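You operate a simulated robot arm through the tools that you are given. There is no shell and no other tool.

Carry out the task below with a simulated two-armed robot. There is one attempt and no reset: what you move stays moved.

JOB
Set the white flow knob so that a test stroke takes 4 seconds.
Fine: lock the orange latch before the air goes on; blue knob off at the end; the timer must show it.

The check looks at the end state, three seconds after you hand in, the way a careful person would. Anything else that was tipped, shoved, dropped, spilled or broken makes it a failure.

ROBOT AND FRAMES
Two 7-joint arms with fingered hands on one trunk that stands fixed in place. Base frame: the origin is at the foot of the trunk, x ahead of it, y to its left, z up; the work surface is at about z = 771. Readings come in mm, degrees, newtons and seconds.
The left shoulder is at [70, 142, 1207], the right one opposite. With the tool pointing down near the work surface each hand reaches from about 100 to 760 mm from the base axis, measured 20 degrees to its own side. Payload 3.6 kg a hand.
Tool frame (each hand has its own): the origin (TCP) lies between the finger pads and is the grasp point; the fingertips stand 25 mm ahead of it; z points along the fingers, y is the line along which they close. Largest opening 88 mm; the body of the gripper starts 29 mm behind the TCP. The gripper is a hand of 5 fingers: y runs from the thumb to the fingers, the wrist lies at [-13, -97, -162] in the tool frame, and closing takes about 1.5 s.
Orientation is told as [roll, pitch, yaw] about the base's x, y, z axes, in that order, counted from this pose: with the fingers straight down and the wrist toward the robot, the tool's x, y and z point along [0, 1, 0], [1, 0, 0] and [0, 0, -1] of the base frame.

CONTROLS
- The arms move only by the tool arm_command. It takes "left_series", "right_series" or both (then of equal length, played together; a hand with none holds still); each is a list of rows, each a list of 6 numbers: the shift along the tool's x, y, z in cm, then the turn, a rotation vector about the tool's x, y, z in degrees. In form: [[dx, dy, dz, ax, ay, az], ...]. A call has 1 to 20 rows; each row is the pose to reach, as a shift and turn from the pose commanded when the call began, along the tool's axes at that moment. "left_gripper" and "right_gripper" are, for a hand that has rows, the gripper command, from -1 (shut) to 1 (fully open), values between in proportion, set as the call begins (left out, the last holds). Rows are played at 5 a second. More than 50 mm and 8.6 degrees between two rows, or a gripper value outside its range, and nothing of the call is played. Where a pose cannot be reached the arm comes as near as it can. A force on the tool above 40 N (or 10 N above the force at the start of the call, whichever is more), or a blocked arm, ends the call early, and 0.2 s more pass. Each finger travels about 72 mm/s and halts on what it meets, pressing with about 25 N; the grip force reading is that of the motor and also rises with nothing between the fingers. The clock runs only during rows and for 0.2 s after the last one: add rows that repeat a pose to give the fingers time. The reply holds the time, the measured pose of the TCP, the force on the tool along the base axes, the opening and the grip force, in the units named above and with some noise, with the torque about the TCP (base axes, N m) and any sound that the robot's microphone picked up.
- Cameras (640 x 400 px; columns grow to the right, rows downward): "scene" is now at [125.1, -34.3, 1423.5]; the picture's right is [-0.38, -0.93, 0.00], its down [-0.63, 0.26, -0.73] and it looks along [0.68, -0.28, -0.68] (base axes); focal length 350 px, centre (320, 200). "left" rides on the left gripper at [-59, -79, -105] in its tool frame; the picture's right is [-0.73, -0.32, 0.61], its down [0.62, -0.68, 0.38] and it looks along [0.29, 0.66, 0.70] (tool axes); focal length 234 px, centre (320, 200). "right" rides on the right gripper at [59, -79, -105] in its tool frame; the picture's right is [-0.73, 0.32, -0.61], its down [-0.62, -0.68, 0.38] and it looks along [-0.29, 0.66, 0.70] (tool axes); focal length 234 px, centre (320, 200). There is no depth. A picture from a camera that has moved, and an enlarged one, comes with that camera's place and axes in the base frame and with its lens.
- grab_frame(camera): a new picture of that camera. No time passes.
- raise_lower(by): slides the trunk up (or, below 0, down) by that many mm; the arms and the scene camera ride with it, the base frame stays. It gives what a move gives, with no picture.
- curl_fingers(index, middle, ring, little, thumb_bend, thumb_turn, hand): sets how far each is bent, from 0 (flat) to 1 (curled in); at 0.3 the hand is open as for a grip, at 0.7 the pads meet at the TCP. One left out holds its place. A second passes; each finger stops where it meets its share of the squeeze, and holds until it gets a number again. A gripper value or a shape takes the hand back. It gives what a move gives, with no picture; readings hold the bend of each and the force on index, middle, ring, little, thumb and palm. thumb_turn goes from beside the hand (0) to across from the fingers (1), as for a grip.
- hand_shape(shape, hand): the hand has 5 fingers and takes this shape, open, in about a second: jaw (thumb against the fingers, like two jaws); tri (thumb and two fingers); tip (a fingertip pinch); poke (one finger out to press); point (the index stretched); flat (the hand flat); cup (the hand cupped); fist (a fist). The gripper value then closes the fingers along that shape, each until it touches; the sizes above hold for jaw. It gives what a move gives, with no picture.
- aim_head(pan, tilt): turns the head with the scene camera to pan (to the left, within 86 degrees either way) and tilt (down, from -29 to 69), counted from straight ahead of the robot. It gives what a move gives.
- enlarge(camera, box): a new picture of the part [left, top, right, bottom] of that camera's present view, enlarged. No time passes.
- sign_off(): hands the job in; it is judged then, once.

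Nothing tells you positions but the pictures and the camera data. Unless the task says otherwise, let go and move clear before handing in.

The tools are called after "Emit:" as a command line: name --argument value ..., lists and objects as JSON in quotes. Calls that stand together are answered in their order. arm_command: Moves the arms, as the interface text tells. Its arguments: {"type":"object","properties":{"left_series":{"type":"array"},"left_gripper":{"type":"number"},"right_series":{"type":"array"},"right_gripper":{"type":"number"}},"required":[]} The other tools are called the same way: raise_lower (by) slides the trunk up or down; hand_shape (shape, hand) gives the hand a shape; curl_fingers (index, middle, ring, little, thumb_bend, thumb_turn, hand) moves the fingers one by one; aim_head (pan, tilt) turns the head that bears the scene camera; grab_frame (camera) takes a picture; enlarge (camera, box) takes an enlarged picture of a part of a camera's view; sign_off () hands the job in.

At the start:

```text
clock: 0.0
left_eef_pos: [553.1, 51.4, 1164.4]
left_orientation: [0.0, 0.0, 0.2]
left_wrist_force: [-0.2, -0.6, -0.2]
left_ft_torque: [0.03, -0.01, 0.01]
left_width: 87.8
left_gripper_force: 0.0
left_shape: jaw
left_bend: [0.3, 0.3, 0.3, 0.3, 0.3, 0.98]
left_finger forces: [0.0, 0.0, 0.1, 0.0, 0.0, 0.0]
right_eef_pos: [440.6, -357.6, 1142.9]
right_orientation: [0.1, 0.2, 0.0]
right_wrist_force: [0.2, 0.5, 0.1]
right_ft_torque: [0.02, 0.04, 0.02]
right_width: 87.9
right_gripper_force: 0.1
right_shape: jaw
right_bend: [0.3, 0.3, 0.3, 0.3, 0.3, 0.98]
right_finger forces: [0.0, 0.0, 0.0, 0.0, 0.0, 0.1]
trunk travel left (down, up): [-743.0, 197.0]
head pan, tilt: [-22.1, 43.0]
```

scene: 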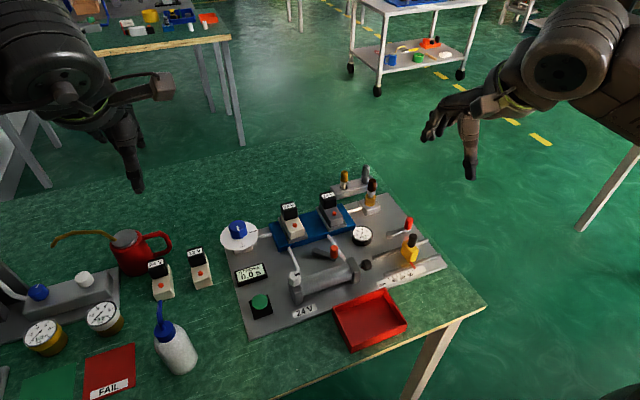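
right: 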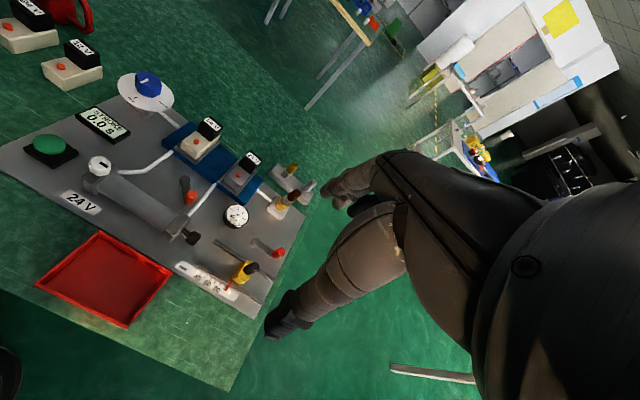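
left: 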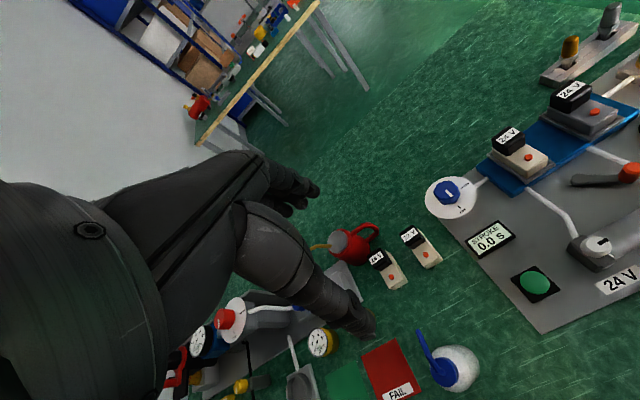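

I see a pneumatic test board ahead-right on the bench, with a blue knob on a white dial, a stroke timer, a green button, a cylinder with a white knob, and orange and yellow levers. I'll zoom in on the details before moving.

Emit:
enlarge --camera "scene" --box '[220, 150, 380, 250]'

Emit:
enlarge --camera "scene" --box '[220, 230, 380, 330]'

Emit:
enlarge --camera "scene" --box '[330, 180, 490, 280]'

Emit:
enlarge --camera "right" --box '[10, 60, 210, 185]'

Emit:
enlarge --camera "right" --box '[140, 110, 320, 310]'

Emit:
enlarge --camera "left" --box '[420, 100, 640, 320]'

```text
4.00 times, centred on (300, 200) of scene
camera zoom: at [125.1, -34.3, 1423.5], right [-0.38, -0.93, 0.0], down [-0.63, 0.26, -0.73], along [0.68, -0.28, -0.68], focal length 1398 px, centre (400, 200)
```

zoom: 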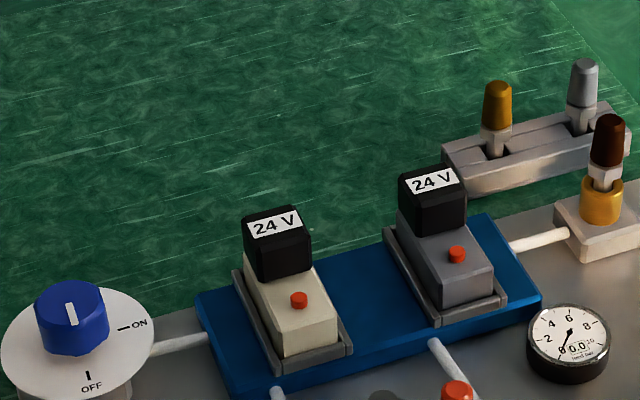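

```text
4.00 times, centred on (300, 280) of scene
camera zoom: at [125.1, -34.3, 1423.5], right [-0.38, -0.93, 0.0], down [-0.63, 0.26, -0.73], along [0.68, -0.28, -0.68], focal length 1398 px, centre (400, -120)
```

zoom: 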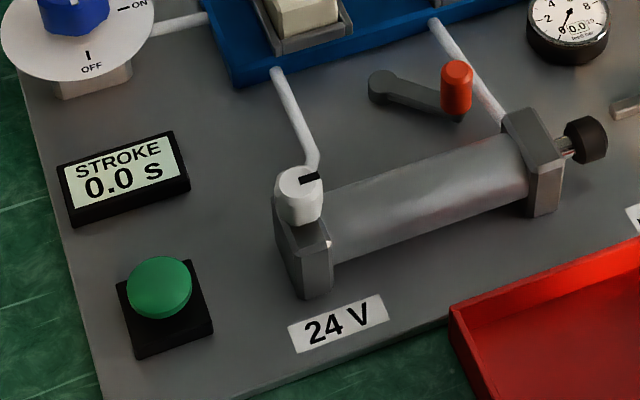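

```text
4.00 times, centred on (410, 230) of scene
camera zoom: at [125.1, -34.3, 1423.5], right [-0.38, -0.93, 0.0], down [-0.63, 0.26, -0.73], along [0.68, -0.28, -0.68], focal length 1398 px, centre (-40, 80)
```

zoom: 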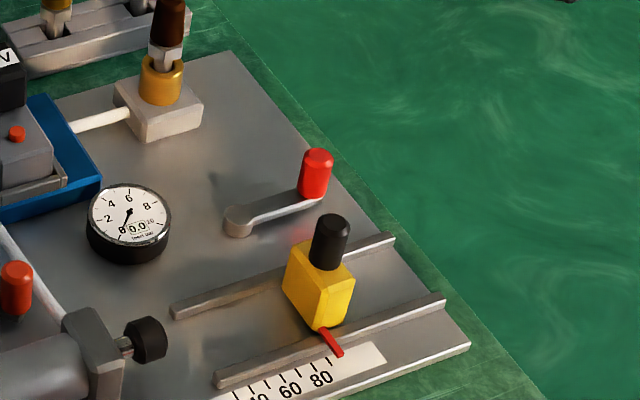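

```text
3.20 times, centred on (110, 122) of right
camera zoom: at [360.9, -299.4, 1248.7], right [0.32, -0.73, 0.61], down [-0.68, -0.62, -0.38], along [0.66, -0.29, -0.7], focal length 749 px, centre (992, 448)
```

zoom: 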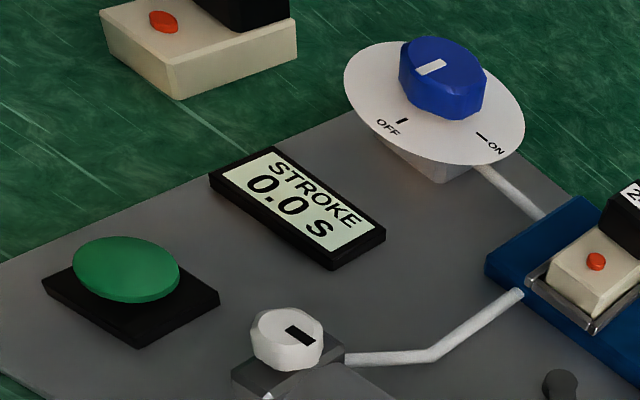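

```text
2.00 times, centred on (230, 210) of right
camera zoom: at [360.9, -299.4, 1248.7], right [0.32, -0.73, 0.61], down [-0.68, -0.62, -0.38], along [0.66, -0.29, -0.7], focal length 468 px, centre (500, 180)
```

zoom: 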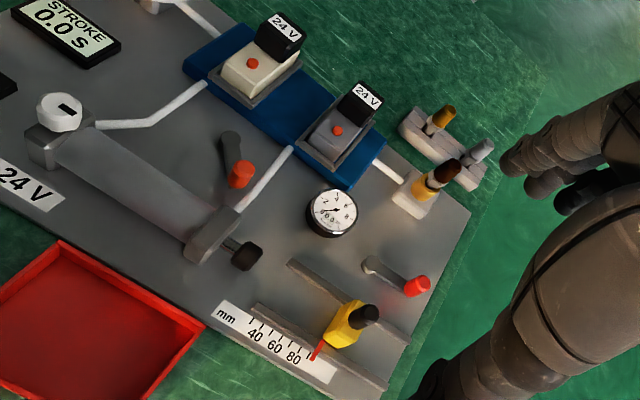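

```text
1.82 times, centred on (530, 210) of left
camera zoom: at [475.4, -8.9, 1270.1], right [-0.32, -0.73, -0.61], down [-0.68, 0.62, -0.38], along [0.66, 0.29, -0.7], focal length 426 px, centre (-62, 182)
```

zoom: 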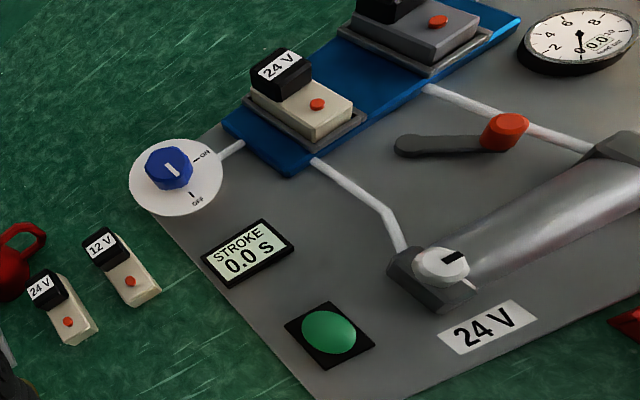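

The test board lies at about x 500–700, y −60 to −350. The orange-handled lever sits between the manifold and the cylinder, and a separate red one is by the yellow slider. I need finer views to read the latch states and the knob marks.

Emit:
enlarge --camera "scene" --box '[300, 225, 364, 265]'

Emit:
enlarge --camera "right" --box '[150, 160, 230, 250]'

Emit:
enlarge --camera "scene" --box '[270, 250, 334, 290]'

Emit:
enlarge --camera "scene" --box '[320, 160, 400, 210]'

Emit:
enlarge --camera "scene" --box '[0, 220, 220, 400]'

Emit:
enlarge --camera "left" --box '[540, 130, 640, 200]'

```text
10.00 times, centred on (332, 245) of scene
camera zoom: at [125.1, -34.3, 1423.5], right [-0.38, -0.93, 0.0], down [-0.63, 0.26, -0.73], along [0.68, -0.28, -0.68], focal length 3496 px, centre (200, -250)
```

zoom: 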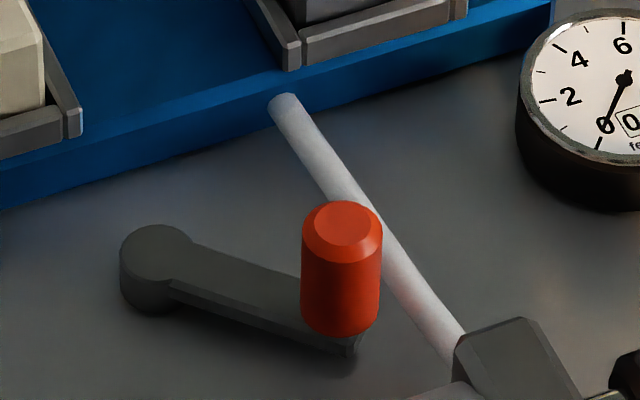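

```text
4.44 times, centred on (190, 205) of right
camera zoom: at [360.9, -299.4, 1248.7], right [0.32, -0.73, 0.61], down [-0.68, -0.62, -0.38], along [0.66, -0.29, -0.7], focal length 1041 px, centre (898, 178)
```

zoom: 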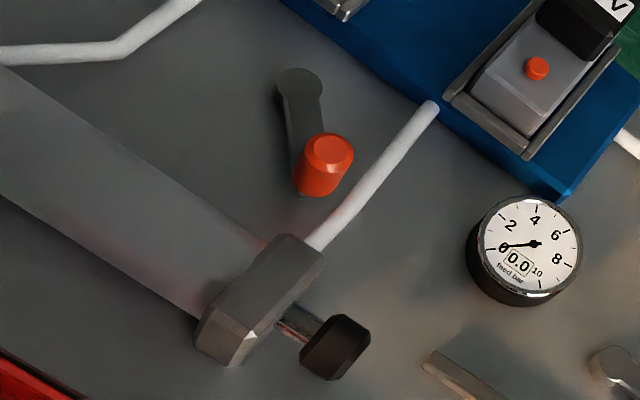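

```text
10.00 times, centred on (302, 270) of scene
camera zoom: at [125.1, -34.3, 1423.5], right [-0.38, -0.93, 0.0], down [-0.63, 0.26, -0.73], along [0.68, -0.28, -0.68], focal length 3496 px, centre (500, -500)
```

zoom: 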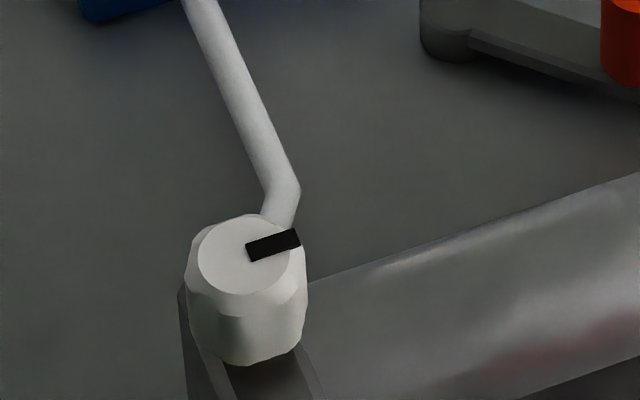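

```text
8.00 times, centred on (360, 185) of scene
camera zoom: at [125.1, -34.3, 1423.5], right [-0.38, -0.93, 0.0], down [-0.63, 0.26, -0.73], along [0.68, -0.28, -0.68], focal length 2796 px, centre (0, 320)
```

zoom: 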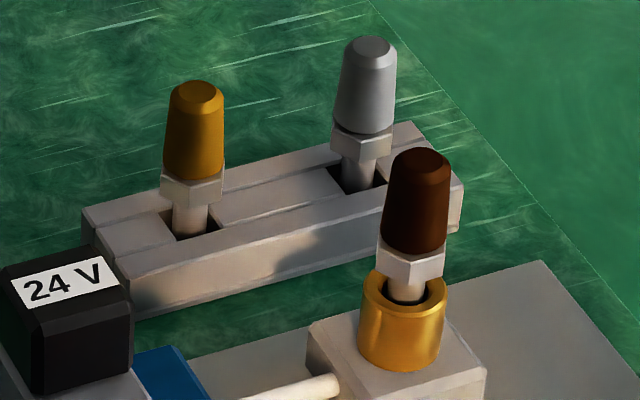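

```text
2.22 times, centred on (110, 310) of scene
camera zoom: at [125.1, -34.3, 1423.5], right [-0.38, -0.93, 0.0], down [-0.63, 0.26, -0.73], along [0.68, -0.28, -0.68], focal length 777 px, centre (787, -44)
```

zoom: 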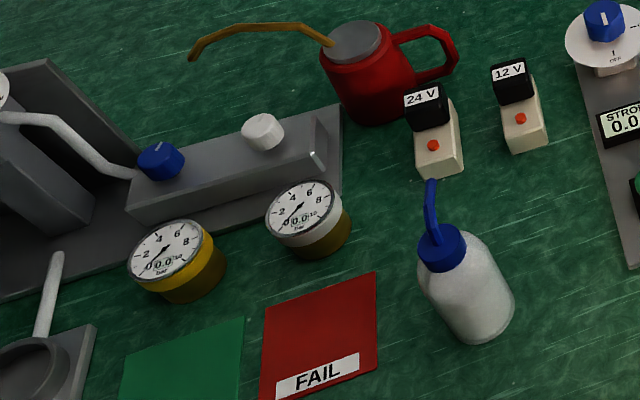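

```text
5.71 times, centred on (590, 165) of left
camera zoom: at [475.4, -8.9, 1270.1], right [-0.32, -0.73, -0.61], down [-0.68, 0.62, -0.38], along [0.66, 0.29, -0.7], focal length 1338 px, centre (-1223, 400)
```

zoom: 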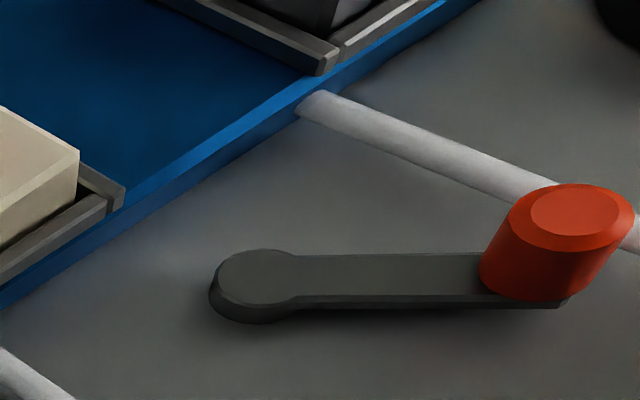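

The main board has the labelled blue ON/OFF knob, and the left station also has blue and white knobs. I'll look left and down to rule out look-alike controls.

Emit:
aim_head --pan 25 --tilt 45

Emit:
grab_frame --camera "scene"

Emit:
aim_head --pan -26 --tilt 50

Emit:
grab_frame --camera "scene"

```text
clock: 1.1
left_eef_pos: [553.7, 50.9, 1165.3]
left_orientation: [0.0, 0.1, 0.0]
left_wrist_force: [0.5, 0.1, -0.1]
left_ft_torque: [0.03, -0.01, 0.0]
left_width: 87.7
left_gripper_force: 0.1
left_shape: jaw
left_bend: [0.3, 0.3, 0.3, 0.3, 0.3, 0.98]
left_finger forces: [0.0, 0.0, 0.0, 0.1, 0.1, 0.0]
right_eef_pos: [440.3, -357.4, 1142.8]
right_orientation: [0.0, 0.1, -0.1]
right_wrist_force: [0.1, -1.1, -0.5]
right_ft_torque: [0.02, 0.0, 0.0]
right_width: 87.6
right_gripper_force: 0.1
right_shape: jaw
right_bend: [0.3, 0.3, 0.3, 0.3, 0.3, 0.98]
right_finger forces: [0.1, 0.0, 0.1, 0.1, 0.2, 0.1]
trunk travel left (down, up): [-743.0, 197.0]
head pan, tilt: [25.0, 45.0]
```

```text
taken
camera scene: at [122.1, 31.2, 1420.6], right [0.42, -0.91, 0.0], down [-0.64, -0.3, -0.71], along [0.64, 0.3, -0.71], focal length 350 px, centre (320, 200)
```

scene: 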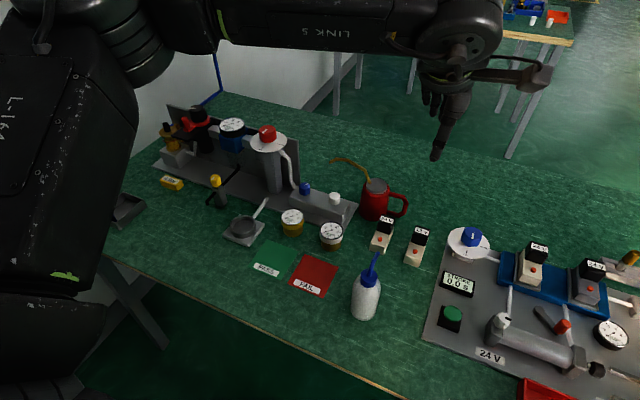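

```text
clock: 2.3
left_eef_pos: [552.9, 50.5, 1163.8]
left_orientation: [-0.1, 0.0, 0.1]
left_wrist_force: [0.7, 0.8, 0.4]
left_ft_torque: [0.0, -0.02, 0.02]
left_width: 87.8
left_gripper_force: 0.2
left_shape: jaw
left_bend: [0.3, 0.3, 0.3, 0.3, 0.3, 0.98]
left_finger forces: [0.1, 0.1, 0.0, 0.0, 0.0, 0.0]
right_eef_pos: [440.1, -355.3, 1143.4]
right_orientation: [0.1, 0.0, 0.1]
right_wrist_force: [1.0, -0.5, 0.4]
right_ft_torque: [-0.02, -0.02, -0.02]
right_width: 87.8
right_gripper_force: 0.0
right_shape: jaw
right_bend: [0.3, 0.3, 0.3, 0.3, 0.3, 0.98]
right_finger forces: [0.0, 0.1, 0.1, 0.0, 0.0, 0.1]
trunk travel left (down, up): [-743.0, 197.0]
head pan, tilt: [-26.0, 50.0]
```

```text
taken
camera scene: at [117.6, -36.8, 1413.7], right [-0.44, -0.9, 0.0], down [-0.69, 0.34, -0.64], along [0.58, -0.28, -0.77], focal length 350 px, centre (320, 200)
```

scene: 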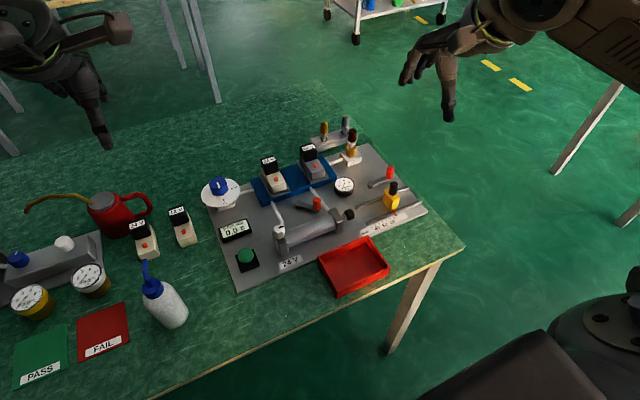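

The other station has its own red and plain knobs, so the board with the STROKE timer, labelled blue knob, white knob on the cylinder and orange lever is the one to use. I put the latch pivot near [598, −217] and its handle near [571, −249]. I'll lower the right hand for a closer camera look.

Emit:
arm_command --right_series '[[2, 0, 3.6, 0, 0, 0], [4, 0, 7.2, 0, 0, 0], [6, 0, 10.8, 0, 0, 0], [8, 0, 14.4, 0, 0, 0], [10, 0, 18, 0, 0, 0], [10, 0, 18, 0, 0, 0]]'

Emit:
grab_frame --camera "right"

Emit:
grab_frame --camera "scene"

```text
clock: 3.7
left_eef_pos: [552.8, 52.3, 1164.9]
left_orientation: [0.0, 0.0, 0.1]
left_wrist_force: [0.0, -0.1, -0.5]
left_ft_torque: [-0.02, 0.04, -0.01]
left_width: 87.7
left_gripper_force: 0.1
left_shape: jaw
left_bend: [0.3, 0.3, 0.3, 0.3, 0.3, 0.98]
left_finger forces: [0.0, 0.0, 0.0, 0.0, 0.0, 0.0]
right_eef_pos: [439.8, -257.0, 963.8]
right_orientation: [0.1, -0.1, 0.0]
right_wrist_force: [0.7, 0.1, -0.2]
right_ft_torque: [0.03, 0.01, 0.02]
right_width: 87.4
right_gripper_force: 0.1
right_shape: jaw
right_bend: [0.3, 0.3, 0.3, 0.3, 0.3, 0.98]
right_finger forces: [0.1, 0.0, 0.0, 0.0, 0.0, 0.0]
trunk travel left (down, up): [-743.0, 197.0]
head pan, tilt: [-26.0, 50.0]
```

```text
taken
camera right: at [360.1, -199.4, 1069.0], right [0.32, -0.73, 0.61], down [-0.68, -0.62, -0.38], along [0.66, -0.29, -0.7], focal length 234 px, centre (320, 200)
```

right: 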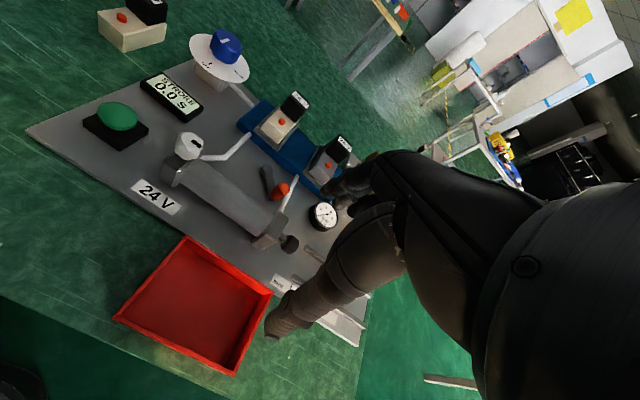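

```text
taken
camera scene: at [117.2, -37.0, 1413.8], right [-0.44, -0.9, 0.0], down [-0.69, 0.34, -0.64], along [0.58, -0.28, -0.77], focal length 350 px, centre (320, 200)
```

scene: 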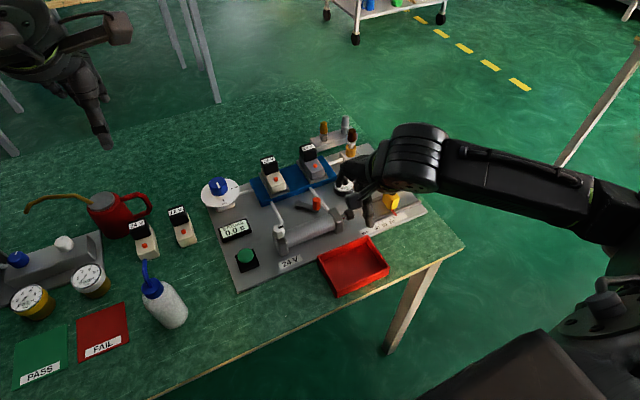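

The hand is above the near side of the board and the right camera has a clearer angle. I'll zoom in on the latch, knob and cylinder from there.

Emit:
enlarge --camera "right" --box '[240, 150, 320, 230]'

Emit:
enlarge --camera "right" --box '[130, 120, 290, 220]'

Emit:
enlarge --camera "right" --box '[80, 20, 260, 140]'

Emit:
enlarge --camera "scene" --box '[190, 150, 350, 280]'

```text
5.00 times, centred on (280, 190) of right
camera zoom: at [360.1, -199.4, 1069.0], right [0.32, -0.73, 0.61], down [-0.68, -0.62, -0.38], along [0.66, -0.29, -0.7], focal length 1171 px, centre (520, 250)
```

zoom: 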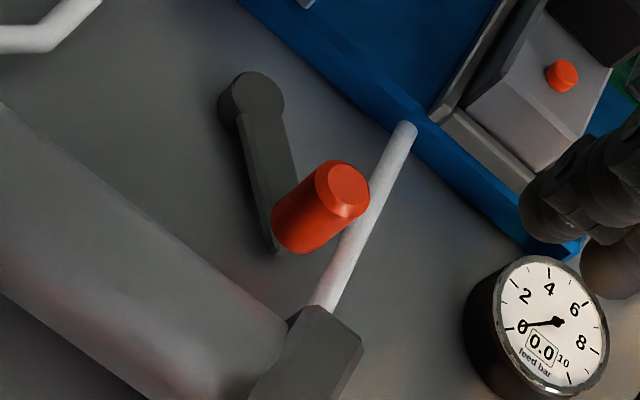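

```text
4.00 times, centred on (210, 170) of right
camera zoom: at [360.1, -199.4, 1069.0], right [0.32, -0.73, 0.61], down [-0.68, -0.62, -0.38], along [0.66, -0.29, -0.7], focal length 937 px, centre (760, 320)
```

zoom: 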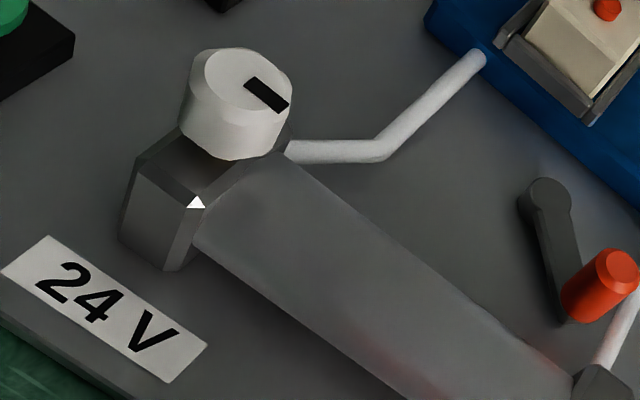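

```text
3.33 times, centred on (170, 80) of right
camera zoom: at [360.1, -199.4, 1069.0], right [0.32, -0.73, 0.61], down [-0.68, -0.62, -0.38], along [0.66, -0.29, -0.7], focal length 781 px, centre (820, 600)
```

zoom: 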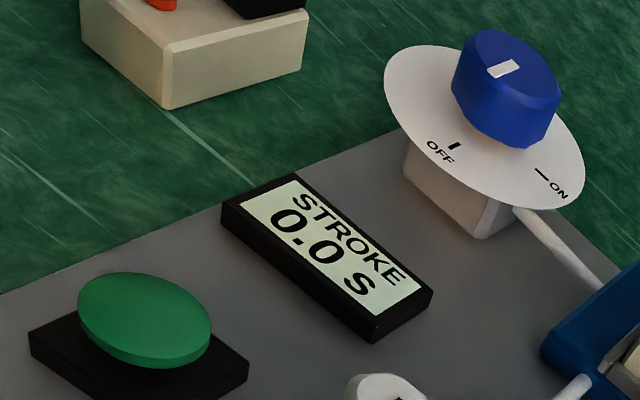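

```text
3.08 times, centred on (270, 215) of scene
camera zoom: at [117.2, -37.0, 1413.8], right [-0.44, -0.9, 0.0], down [-0.69, 0.34, -0.64], along [0.58, -0.28, -0.77], focal length 1076 px, centre (474, 154)
```

zoom: 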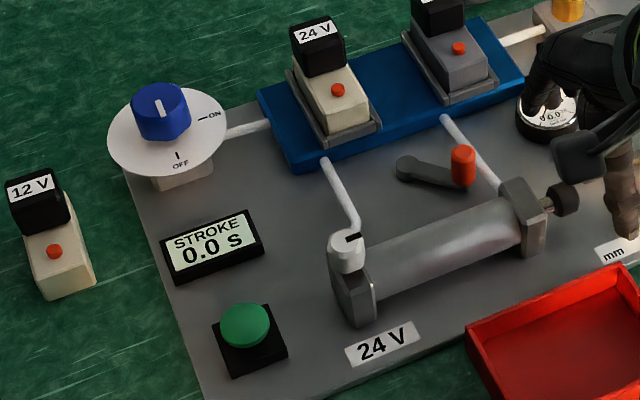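

The latch pivot is at about [594, −212, 798] and its orange handle top at about [572, −249, 816], close beside the white tube at y ≈ −261. It can therefore only swing away from the tube. I'll form a fingertip pinch with the right hand and check its geometry.

Emit:
hand_shape --shape "tip" --hand "right"

Emit:
grab_frame --camera "right"

Emit:
enlarge --camera "scene" --box '[300, 110, 460, 240]'

```text
clock: 4.6
left_eef_pos: [553.5, 50.5, 1164.8]
left_orientation: [0.0, 0.1, 0.1]
left_wrist_force: [-0.1, -0.5, -0.2]
left_ft_torque: [-0.02, 0.01, 0.01]
left_width: 88.1
left_gripper_force: 0.0
left_shape: jaw
left_bend: [0.3, 0.3, 0.3, 0.3, 0.3, 0.98]
left_finger forces: [0.1, 0.0, 0.1, 0.1, 0.1, 0.1]
right_eef_pos: [439.9, -257.5, 964.4]
right_orientation: [0.0, 0.0, 0.0]
right_wrist_force: [0.2, 0.4, 0.7]
right_ft_torque: [0.02, -0.03, 0.0]
right_width: 87.9
right_gripper_force: 0.0
right_shape: tip
right_bend: [0.3, 0.98, 0.99, 0.99, 0.3, 0.98]
right_finger forces: [0.1, 0.0, 0.1, 0.1, 0.0, 0.0]
trunk travel left (down, up): [-743.0, 197.0]
head pan, tilt: [-26.0, 50.0]
```

```text
taken
camera right: at [360.5, -199.5, 1069.3], right [0.32, -0.73, 0.61], down [-0.68, -0.62, -0.38], along [0.66, -0.29, -0.7], focal length 234 px, centre (320, 200)
```

right: 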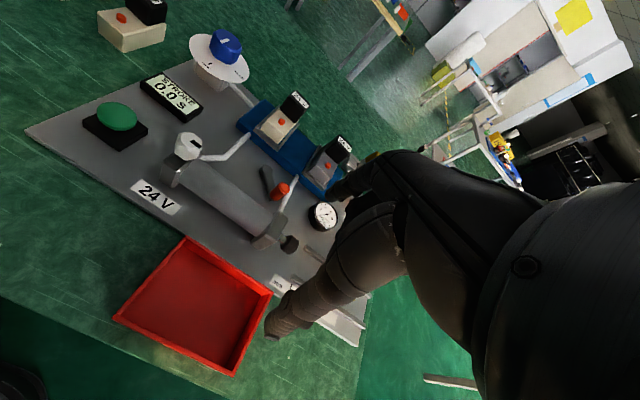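

```text
3.08 times, centred on (380, 175) of scene
camera zoom: at [117.6, -36.8, 1413.7], right [-0.44, -0.9, 0.0], down [-0.69, 0.34, -0.64], along [0.58, -0.28, -0.77], focal length 1076 px, centre (135, 277)
```

zoom: 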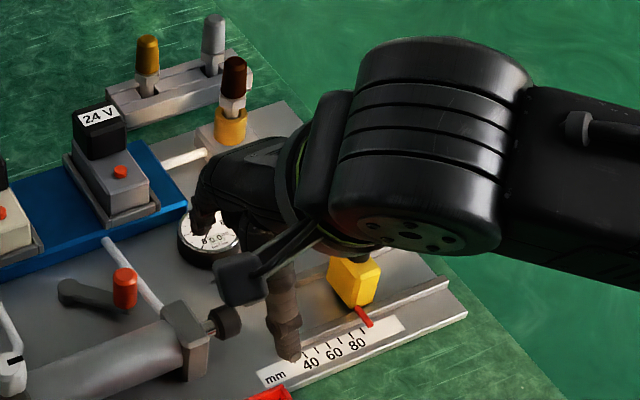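

In the pinch shape the index and thumb tips straddle the TCP along base x, with the other fingers curled to the −y side. I'll bring the pinch over the orange handle at about z 870 and check alignment before going down.

Emit:
arm_command --right_series '[[0.2, 3.3, 1.0, 0, 0, 0], [0.5, 6.6, 3.0, 0, 0, 0], [0.7, 9.9, 6.0, 0, 0, 0], [0.95, 13.25, 9.4, 0, 0, 0], [0.95, 13.25, 9.4, 0, 0, 0], [0.95, 13.25, 9.4, 0, 0, 0]]' --right_gripper 0.0

Emit:
grab_frame --camera "right"

Emit:
enlarge --camera "scene" --box '[240, 130, 400, 250]'

Emit:
grab_frame --camera "left"

```text
clock: 6.0
left_eef_pos: [554.0, 50.5, 1164.9]
left_orientation: [0.1, -0.1, 0.1]
left_wrist_force: [0.4, 0.4, -0.6]
left_ft_torque: [0.03, -0.02, 0.01]
left_width: 87.6
left_gripper_force: 0.1
left_shape: jaw
left_bend: [0.3, 0.3, 0.3, 0.3, 0.3, 0.98]
left_finger forces: [0.0, 0.0, 0.0, 0.1, 0.0, 0.0]
right_eef_pos: [573.5, -249.8, 869.0]
right_orientation: [0.0, 0.0, 0.0]
right_wrist_force: [-0.6, 0.7, -0.7]
right_ft_torque: [0.03, 0.04, 0.05]
right_width: 44.3
right_gripper_force: 0.0
right_shape: tip
right_bend: [0.73, 0.98, 0.99, 0.99, 0.69, 1.0]
right_finger forces: [0.0, 0.1, 0.1, 0.0, 0.0, 0.1]
trunk travel left (down, up): [-743.0, 197.0]
head pan, tilt: [-26.0, 50.0]
```

```text
taken
camera right: at [493.0, -191.4, 974.8], right [0.32, -0.73, 0.61], down [-0.68, -0.62, -0.38], along [0.66, -0.29, -0.7], focal length 234 px, centre (320, 200)
```

right: 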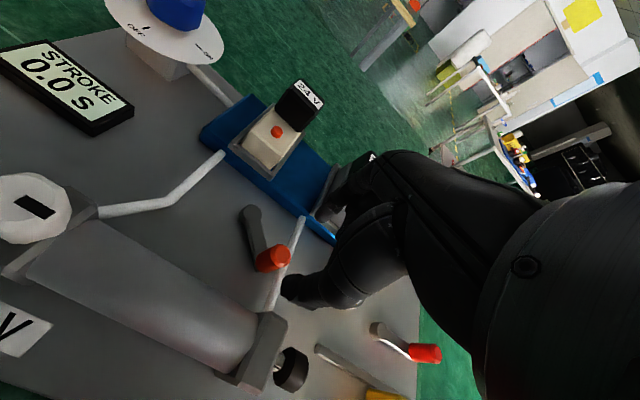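

```text
3.33 times, centred on (320, 190) of scene
camera zoom: at [117.5, -36.9, 1413.7], right [-0.44, -0.9, 0.0], down [-0.69, 0.34, -0.64], along [0.58, -0.28, -0.77], focal length 1165 px, centre (320, 233)
```

zoom: 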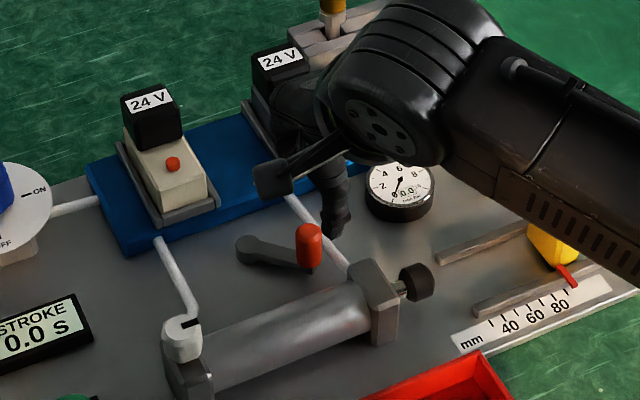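

```text
taken
camera left: at [475.4, -8.8, 1270.1], right [-0.32, -0.73, -0.61], down [-0.68, 0.62, -0.38], along [0.66, 0.29, -0.7], focal length 234 px, centre (320, 200)
```

left: 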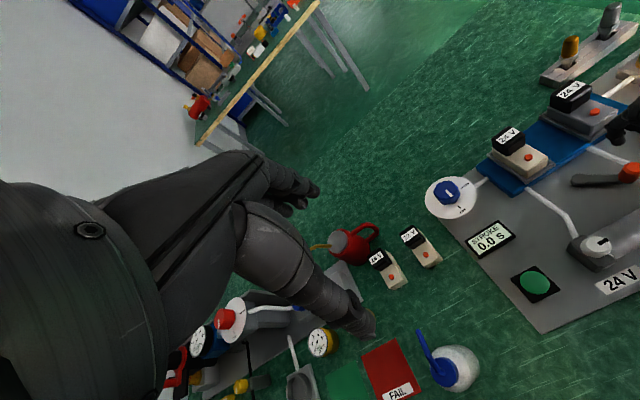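

The thumb and index hang just above the handle, but my position estimates for it differ by a few millimetres. I'll zoom in with the right camera to pin it down.

Emit:
enlarge --camera "right" --box '[220, 190, 348, 318]'

Emit:
enlarge --camera "scene" --box '[290, 170, 354, 220]'

```text
3.12 times, centred on (284, 254) of right
camera zoom: at [493.0, -191.4, 974.8], right [0.32, -0.73, 0.61], down [-0.68, -0.62, -0.38], along [0.66, -0.29, -0.7], focal length 732 px, centre (432, 31)
```

zoom: 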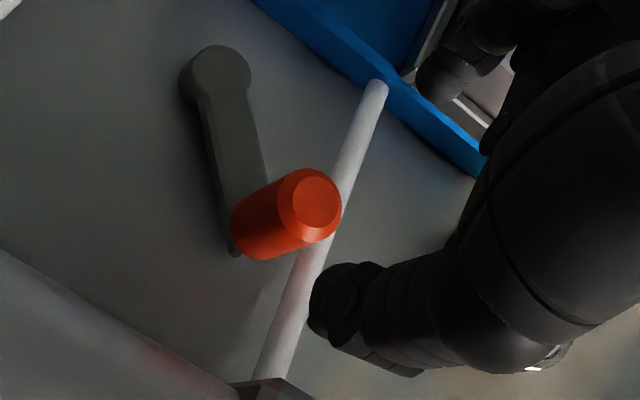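

```text
8.00 times, centred on (322, 195) of scene
camera zoom: at [117.5, -36.9, 1413.7], right [-0.44, -0.9, 0.0], down [-0.69, 0.34, -0.64], along [0.58, -0.28, -0.77], focal length 2796 px, centre (304, 240)
```

zoom: 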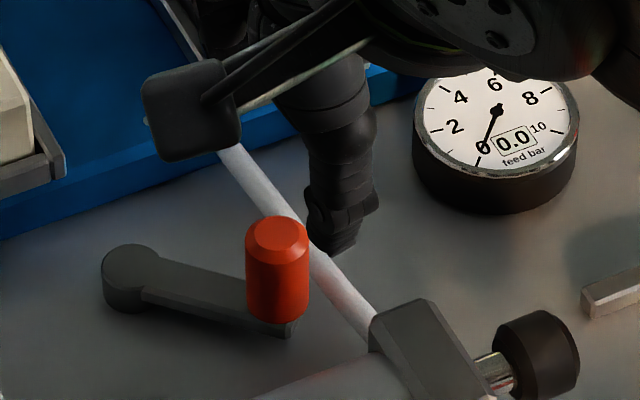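

The handle top is at about [572, −249, 820], and the fingers straddle it along x. I'll descend to about z 828 with a slight shift away from the tube, then look before closing.

Emit:
arm_command --right_series '[[0.3, -0.1, 1.0, 0, 0, 0], [0.3, -0.1, 2.0, 0, 0, 0], [0.3, -0.1, 3.0, 0, 0, 0], [0.3, -0.1, 4.0, 0, 0, 0], [0.3, -0.1, 4.0, 0, 0, 0]]'

Emit:
enlarge --camera "right" --box '[220, 170, 380, 330]'

Emit:
enlarge --camera "scene" --box '[290, 170, 354, 220]'

```text
clock: 7.2
left_eef_pos: [552.7, 50.9, 1165.6]
left_orientation: [0.0, 0.0, 0.0]
left_wrist_force: [0.3, -0.7, 0.6]
left_ft_torque: [-0.02, -0.02, 0.02]
left_width: 87.8
left_gripper_force: 0.1
left_shape: jaw
left_bend: [0.3, 0.3, 0.3, 0.3, 0.3, 0.98]
left_finger forces: [0.1, 0.1, 0.0, 0.0, 0.0, 0.1]
right_eef_pos: [572.6, -245.8, 829.4]
right_orientation: [0.1, 0.0, 0.0]
right_wrist_force: [0.3, 0.1, 0.2]
right_ft_torque: [-0.01, -0.01, 0.02]
right_width: 44.4
right_gripper_force: 0.1
right_shape: tip
right_bend: [0.73, 0.98, 0.99, 0.99, 0.69, 1.0]
right_finger forces: [0.1, 0.0, 0.0, 0.1, 0.0, 0.1]
trunk travel left (down, up): [-743.0, 197.0]
head pan, tilt: [-26.0, 50.0]
```

```text
2.50 times, centred on (300, 250) of right
camera zoom: at [493.4, -187.4, 934.6], right [0.32, -0.73, 0.61], down [-0.68, -0.62, -0.38], along [0.66, -0.29, -0.7], focal length 585 px, centre (370, 75)
```

zoom: 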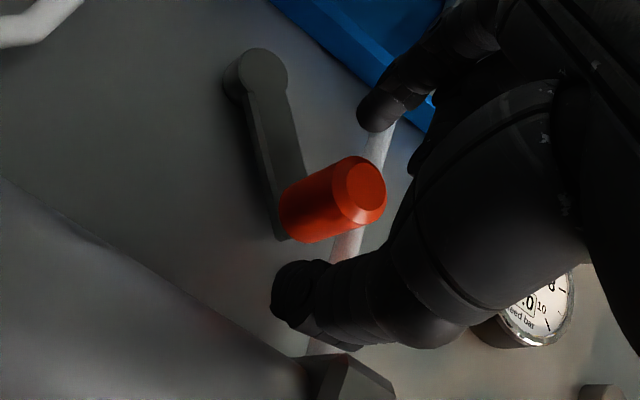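

```text
8.00 times, centred on (322, 195) of scene
camera zoom: at [117.6, -36.8, 1413.7], right [-0.44, -0.9, 0.0], down [-0.69, 0.34, -0.64], along [0.58, -0.28, -0.77], focal length 2796 px, centre (304, 240)
```

zoom: 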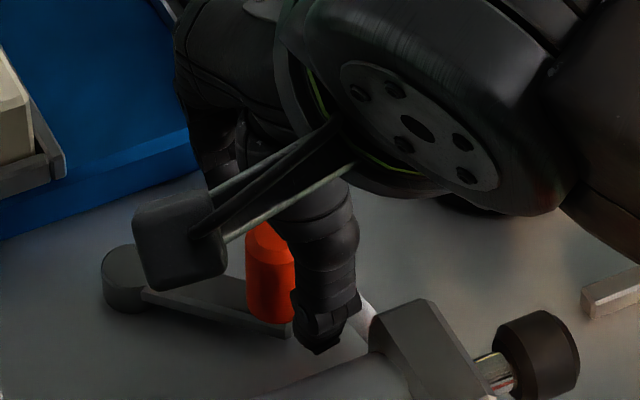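

The orange handle sits between the index and thumb. I'll close them around it gently.

Emit:
arm_command --right_series '[[0, 0, 0, 0, 0, 0], [0, 0, 0, 0, 0, 0], [0, 0, 0, 0, 0, 0], [0, 0, 0, 0, 0, 0], [0, 0, 0, 0, 0, 0]]' --right_gripper -0.65

Emit:
enlarge --camera "right" --box '[220, 170, 380, 330]'

```text
clock: 8.4
left_eef_pos: [553.6, 50.9, 1164.0]
left_orientation: [0.1, 0.1, 0.2]
left_wrist_force: [0.1, -0.7, 0.5]
left_ft_torque: [0.01, -0.02, 0.01]
left_width: 87.7
left_gripper_force: 0.2
left_shape: jaw
left_bend: [0.3, 0.3, 0.3, 0.3, 0.3, 0.98]
left_finger forces: [0.1, 0.1, 0.0, 0.1, 0.0, 0.0]
right_eef_pos: [573.4, -245.2, 830.5]
right_orientation: [0.1, 0.0, 0.0]
right_wrist_force: [-0.2, -0.3, 0.1]
right_ft_torque: [0.0, 0.02, 0.04]
right_width: 15.9
right_gripper_force: 0.1
right_shape: tip
right_bend: [0.72, 0.98, 0.99, 0.99, 0.74, 1.0]
right_finger forces: [0.1, 0.1, 0.1, 0.0, 0.3, 0.1]
trunk travel left (down, up): [-743.0, 197.0]
head pan, tilt: [-26.0, 50.0]
```

```text
2.50 times, centred on (300, 250) of right
camera zoom: at [493.5, -187.5, 934.9], right [0.32, -0.73, 0.61], down [-0.68, -0.62, -0.38], along [0.66, -0.29, -0.7], focal length 585 px, centre (370, 75)
```

zoom: 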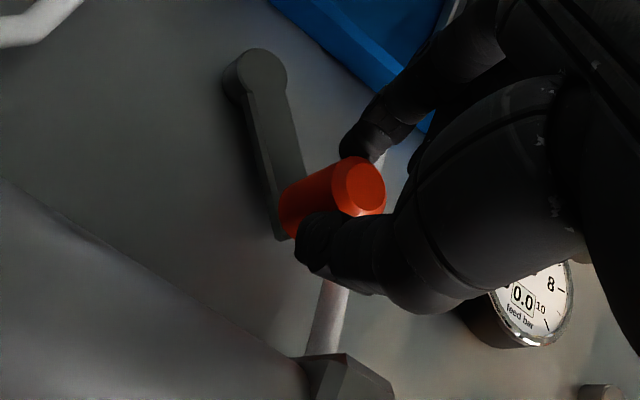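

The fingers now cage the orange handle. I'll nudge it a little away from the tube, clockwise seen from above, and watch the force and motion.

Emit:
arm_command --right_series '[[0.15, -0.22, 0, 0, 0, 0], [0.3, -0.42, 0, 0, 0, 0], [0.43, -0.61, 0, 0, 0, 0], [0.7, -0.88, 0, 0, 0, 0], [0.96, -1.14, 0, 0, 0, 0]]'

Emit:
enlarge --camera "right" --box '[220, 170, 380, 330]'

```text
clock: 9.6
left_eef_pos: [553.9, 51.4, 1165.1]
left_orientation: [0.0, 0.0, 0.0]
left_wrist_force: [0.0, -0.2, 0.3]
left_ft_torque: [0.04, 0.01, 0.02]
left_width: 87.6
left_gripper_force: 0.1
left_shape: jaw
left_bend: [0.3, 0.3, 0.3, 0.3, 0.3, 0.98]
left_finger forces: [0.0, 0.1, 0.0, 0.0, 0.1, 0.0]
right_eef_pos: [561.8, -235.1, 829.6]
right_orientation: [0.1, 0.0, 0.0]
right_wrist_force: [2.7, -0.5, 0.0]
right_ft_torque: [0.01, -0.1, 0.06]
right_width: 16.3
right_gripper_force: 0.0
right_shape: tip
right_bend: [0.5, 0.98, 0.99, 0.99, 0.74, 1.0]
right_finger forces: [2.5, 0.1, 0.0, 0.1, 0.0, 0.0]
trunk travel left (down, up): [-743.0, 197.0]
head pan, tilt: [-26.0, 50.0]
```

```text
2.50 times, centred on (300, 250) of right
camera zoom: at [481.9, -177.4, 934.5], right [0.32, -0.73, 0.61], down [-0.68, -0.62, -0.38], along [0.66, -0.29, -0.7], focal length 585 px, centre (370, 75)
```

zoom: 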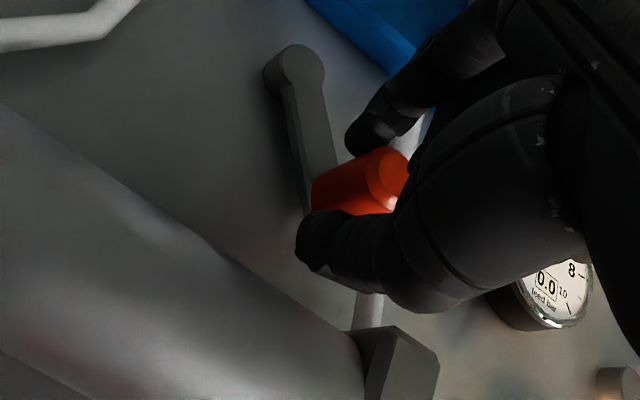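

The handle barely moved this way, and the index finger is being bent back at 2.5 N. I'll return and test the other direction the same amount.

Emit:
arm_command --right_series '[[-0.4, 0.5, 0, 0, 0, 0], [-0.96, 1.14, 0, 0, 0, 0], [-1.2, 1.5, 0, 0, 0, 0], [-1.4, 1.9, 0, 0, 0, 0], [-1.6, 2.2, 0, 0, 0, 0], [-1.6, 2.2, 0, 0, 0, 0]]'

Emit:
enlarge --camera "right" --box '[220, 170, 380, 330]'

Emit:
enlarge --camera "scene" --box '[290, 170, 354, 220]'

```text
clock: 11.0
left_eef_pos: [551.6, 50.9, 1166.1]
left_orientation: [-0.1, -0.1, 0.1]
left_wrist_force: [0.4, 0.0, -0.3]
left_ft_torque: [0.0, 0.0, 0.0]
left_width: 87.6
left_gripper_force: 0.1
left_shape: jaw
left_bend: [0.3, 0.3, 0.3, 0.3, 0.3, 0.98]
left_finger forces: [0.1, 0.1, 0.0, 0.0, 0.0, 0.1]
right_eef_pos: [581.8, -250.3, 828.7]
right_orientation: [-0.1, 0.0, 0.0]
right_wrist_force: [-1.6, -0.9, 0.7]
right_ft_torque: [0.01, 0.02, 0.02]
right_width: 16.1
right_gripper_force: 0.1
right_shape: tip
right_bend: [0.72, 0.98, 0.99, 0.99, 0.73, 1.0]
right_finger forces: [0.0, 0.0, 0.0, 0.1, 1.8, 0.0]
trunk travel left (down, up): [-743.0, 197.0]
head pan, tilt: [-26.0, 50.0]
```

```text
2.50 times, centred on (300, 250) of right
camera zoom: at [502.3, -193.7, 935.0], right [0.32, -0.73, 0.61], down [-0.68, -0.62, -0.38], along [0.66, -0.29, -0.7], focal length 585 px, centre (370, 75)
```

zoom: 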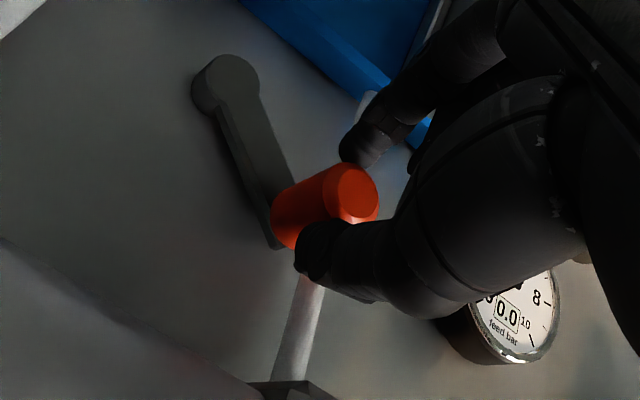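

```text
8.00 times, centred on (322, 195) of scene
camera zoom: at [117.0, -37.0, 1413.8], right [-0.44, -0.9, 0.0], down [-0.69, 0.34, -0.64], along [0.58, -0.28, -0.77], focal length 2796 px, centre (304, 240)
```

zoom: 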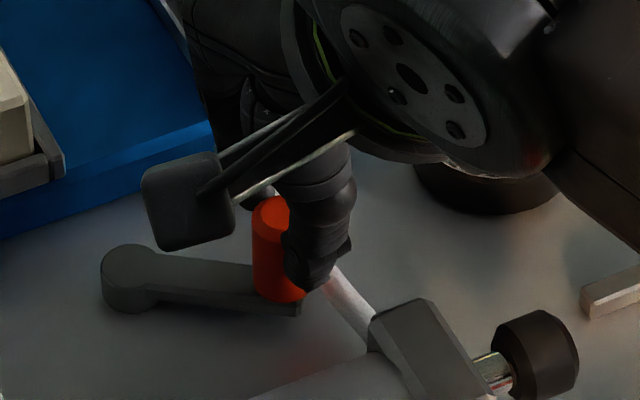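

The lever turns freely in this direction, following the thumb at under 2 N. I'll continue the arc in small steps and watch for the tube.

Emit:
arm_command --right_series '[[-0.05, 0.25, 0, 0, 0, 0], [-0.12, 0.5, 0, 0, 0, 0], [-0.2, 0.8, 0, 0, 0, 0], [-0.22, 1.1, 0, 0, 0, 0], [-0.22, 1.1, 0, 0, 0, 0]]'

Emit:
enlarge --camera "right" --box '[220, 170, 380, 330]'

Emit:
enlarge --camera "scene" --box '[290, 170, 354, 220]'

```text
clock: 12.2
left_eef_pos: [552.8, 50.4, 1165.0]
left_orientation: [0.0, 0.0, 0.1]
left_wrist_force: [-0.4, 0.6, -0.7]
left_ft_torque: [0.03, -0.01, 0.02]
left_width: 87.9
left_gripper_force: 0.1
left_shape: jaw
left_bend: [0.3, 0.3, 0.3, 0.3, 0.3, 0.98]
left_finger forces: [0.0, 0.0, 0.0, 0.1, 0.0, 0.1]
right_eef_pos: [593.9, -253.4, 829.4]
right_orientation: [0.0, 0.0, 0.0]
right_wrist_force: [-3.0, -3.2, 0.4]
right_ft_torque: [-0.07, 0.09, 0.06]
right_width: 16.2
right_gripper_force: 0.0
right_shape: tip
right_bend: [0.72, 0.98, 0.99, 0.99, 0.71, 1.0]
right_finger forces: [0.0, 0.0, 0.0, 0.0, 3.7, 0.0]
trunk travel left (down, up): [-743.0, 197.0]
head pan, tilt: [-26.0, 50.0]
```

```text
2.50 times, centred on (300, 250) of right
camera zoom: at [513.5, -195.8, 935.0], right [0.32, -0.73, 0.61], down [-0.68, -0.62, -0.38], along [0.66, -0.29, -0.7], focal length 585 px, centre (370, 75)
```

zoom: 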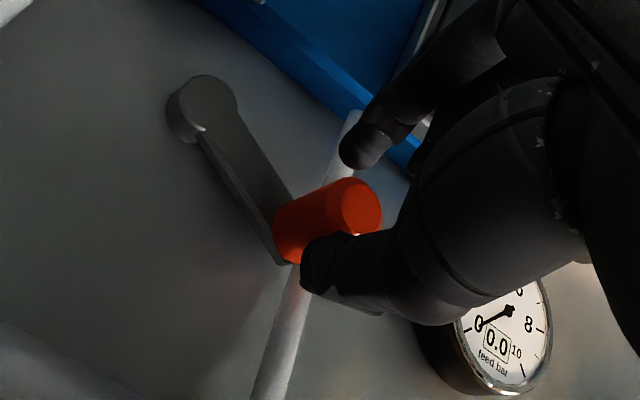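

```text
8.00 times, centred on (322, 195) of scene
camera zoom: at [116.7, -37.6, 1413.8], right [-0.44, -0.9, 0.0], down [-0.69, 0.34, -0.64], along [0.58, -0.28, -0.77], focal length 2796 px, centre (304, 240)
```

zoom: 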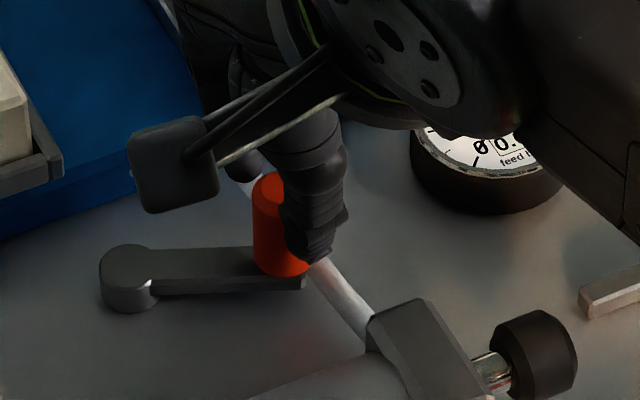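

The lever is now nearly perpendicular to the tube and still follows easily. I'll push on another step.

Emit:
arm_command --right_series '[[-0.15, 0.3, 0, 0, 0, 0], [-0.25, 0.6, 0, 0, 0, 0], [-0.25, 0.9, 0, 0, 0, 0], [-0.25, 1.2, 0, 0, 0, 0], [-0.2, 1.5, 0, 0, 0, 0], [-0.2, 1.5, 0, 0, 0, 0]]'

Emit:
enlarge --camera "right" --box '[220, 170, 380, 330]'

Emit:
enlarge --camera "scene" --box '[290, 170, 354, 220]'

```text
clock: 13.6
left_eef_pos: [552.6, 51.5, 1164.4]
left_orientation: [0.0, 0.0, 0.1]
left_wrist_force: [-0.7, 0.4, -0.2]
left_ft_torque: [-0.04, 0.0, -0.01]
left_width: 87.8
left_gripper_force: 0.0
left_shape: jaw
left_bend: [0.3, 0.3, 0.3, 0.3, 0.3, 0.98]
left_finger forces: [0.0, 0.1, 0.0, 0.0, 0.0, 0.0]
right_eef_pos: [608.7, -255.1, 830.3]
right_orientation: [0.0, 0.1, 0.0]
right_wrist_force: [-2.5, -1.5, -0.4]
right_ft_torque: [-0.03, 0.03, 0.01]
right_width: 15.5
right_gripper_force: 0.0
right_shape: tip
right_bend: [0.72, 0.98, 0.99, 0.99, 0.73, 1.0]
right_finger forces: [0.0, 0.0, 0.0, 0.0, 1.5, 0.0]
trunk travel left (down, up): [-743.0, 197.0]
head pan, tilt: [-26.0, 50.0]
```

```text
2.50 times, centred on (300, 250) of right
camera zoom: at [528.5, -197.2, 934.8], right [0.32, -0.73, 0.61], down [-0.68, -0.62, -0.38], along [0.66, -0.29, -0.7], focal length 585 px, centre (370, 75)
```

zoom: 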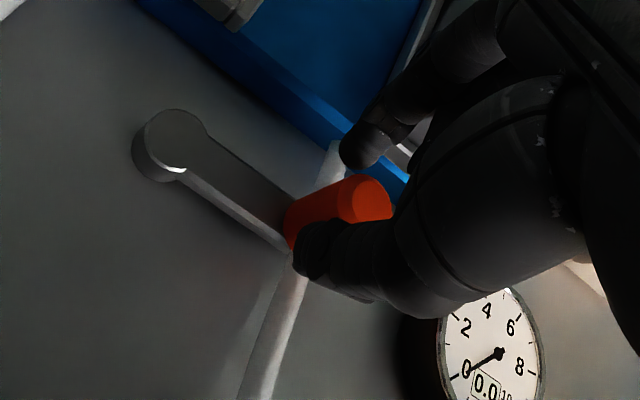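

```text
8.00 times, centred on (322, 195) of scene
camera zoom: at [117.2, -36.8, 1413.8], right [-0.44, -0.9, 0.0], down [-0.69, 0.34, -0.64], along [0.58, -0.28, -0.77], focal length 2796 px, centre (304, 240)
```

zoom: 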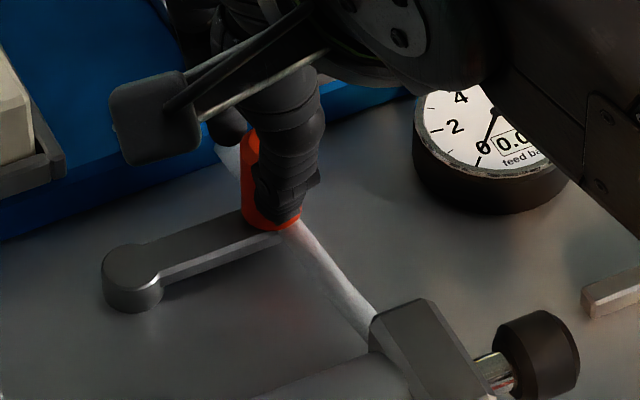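

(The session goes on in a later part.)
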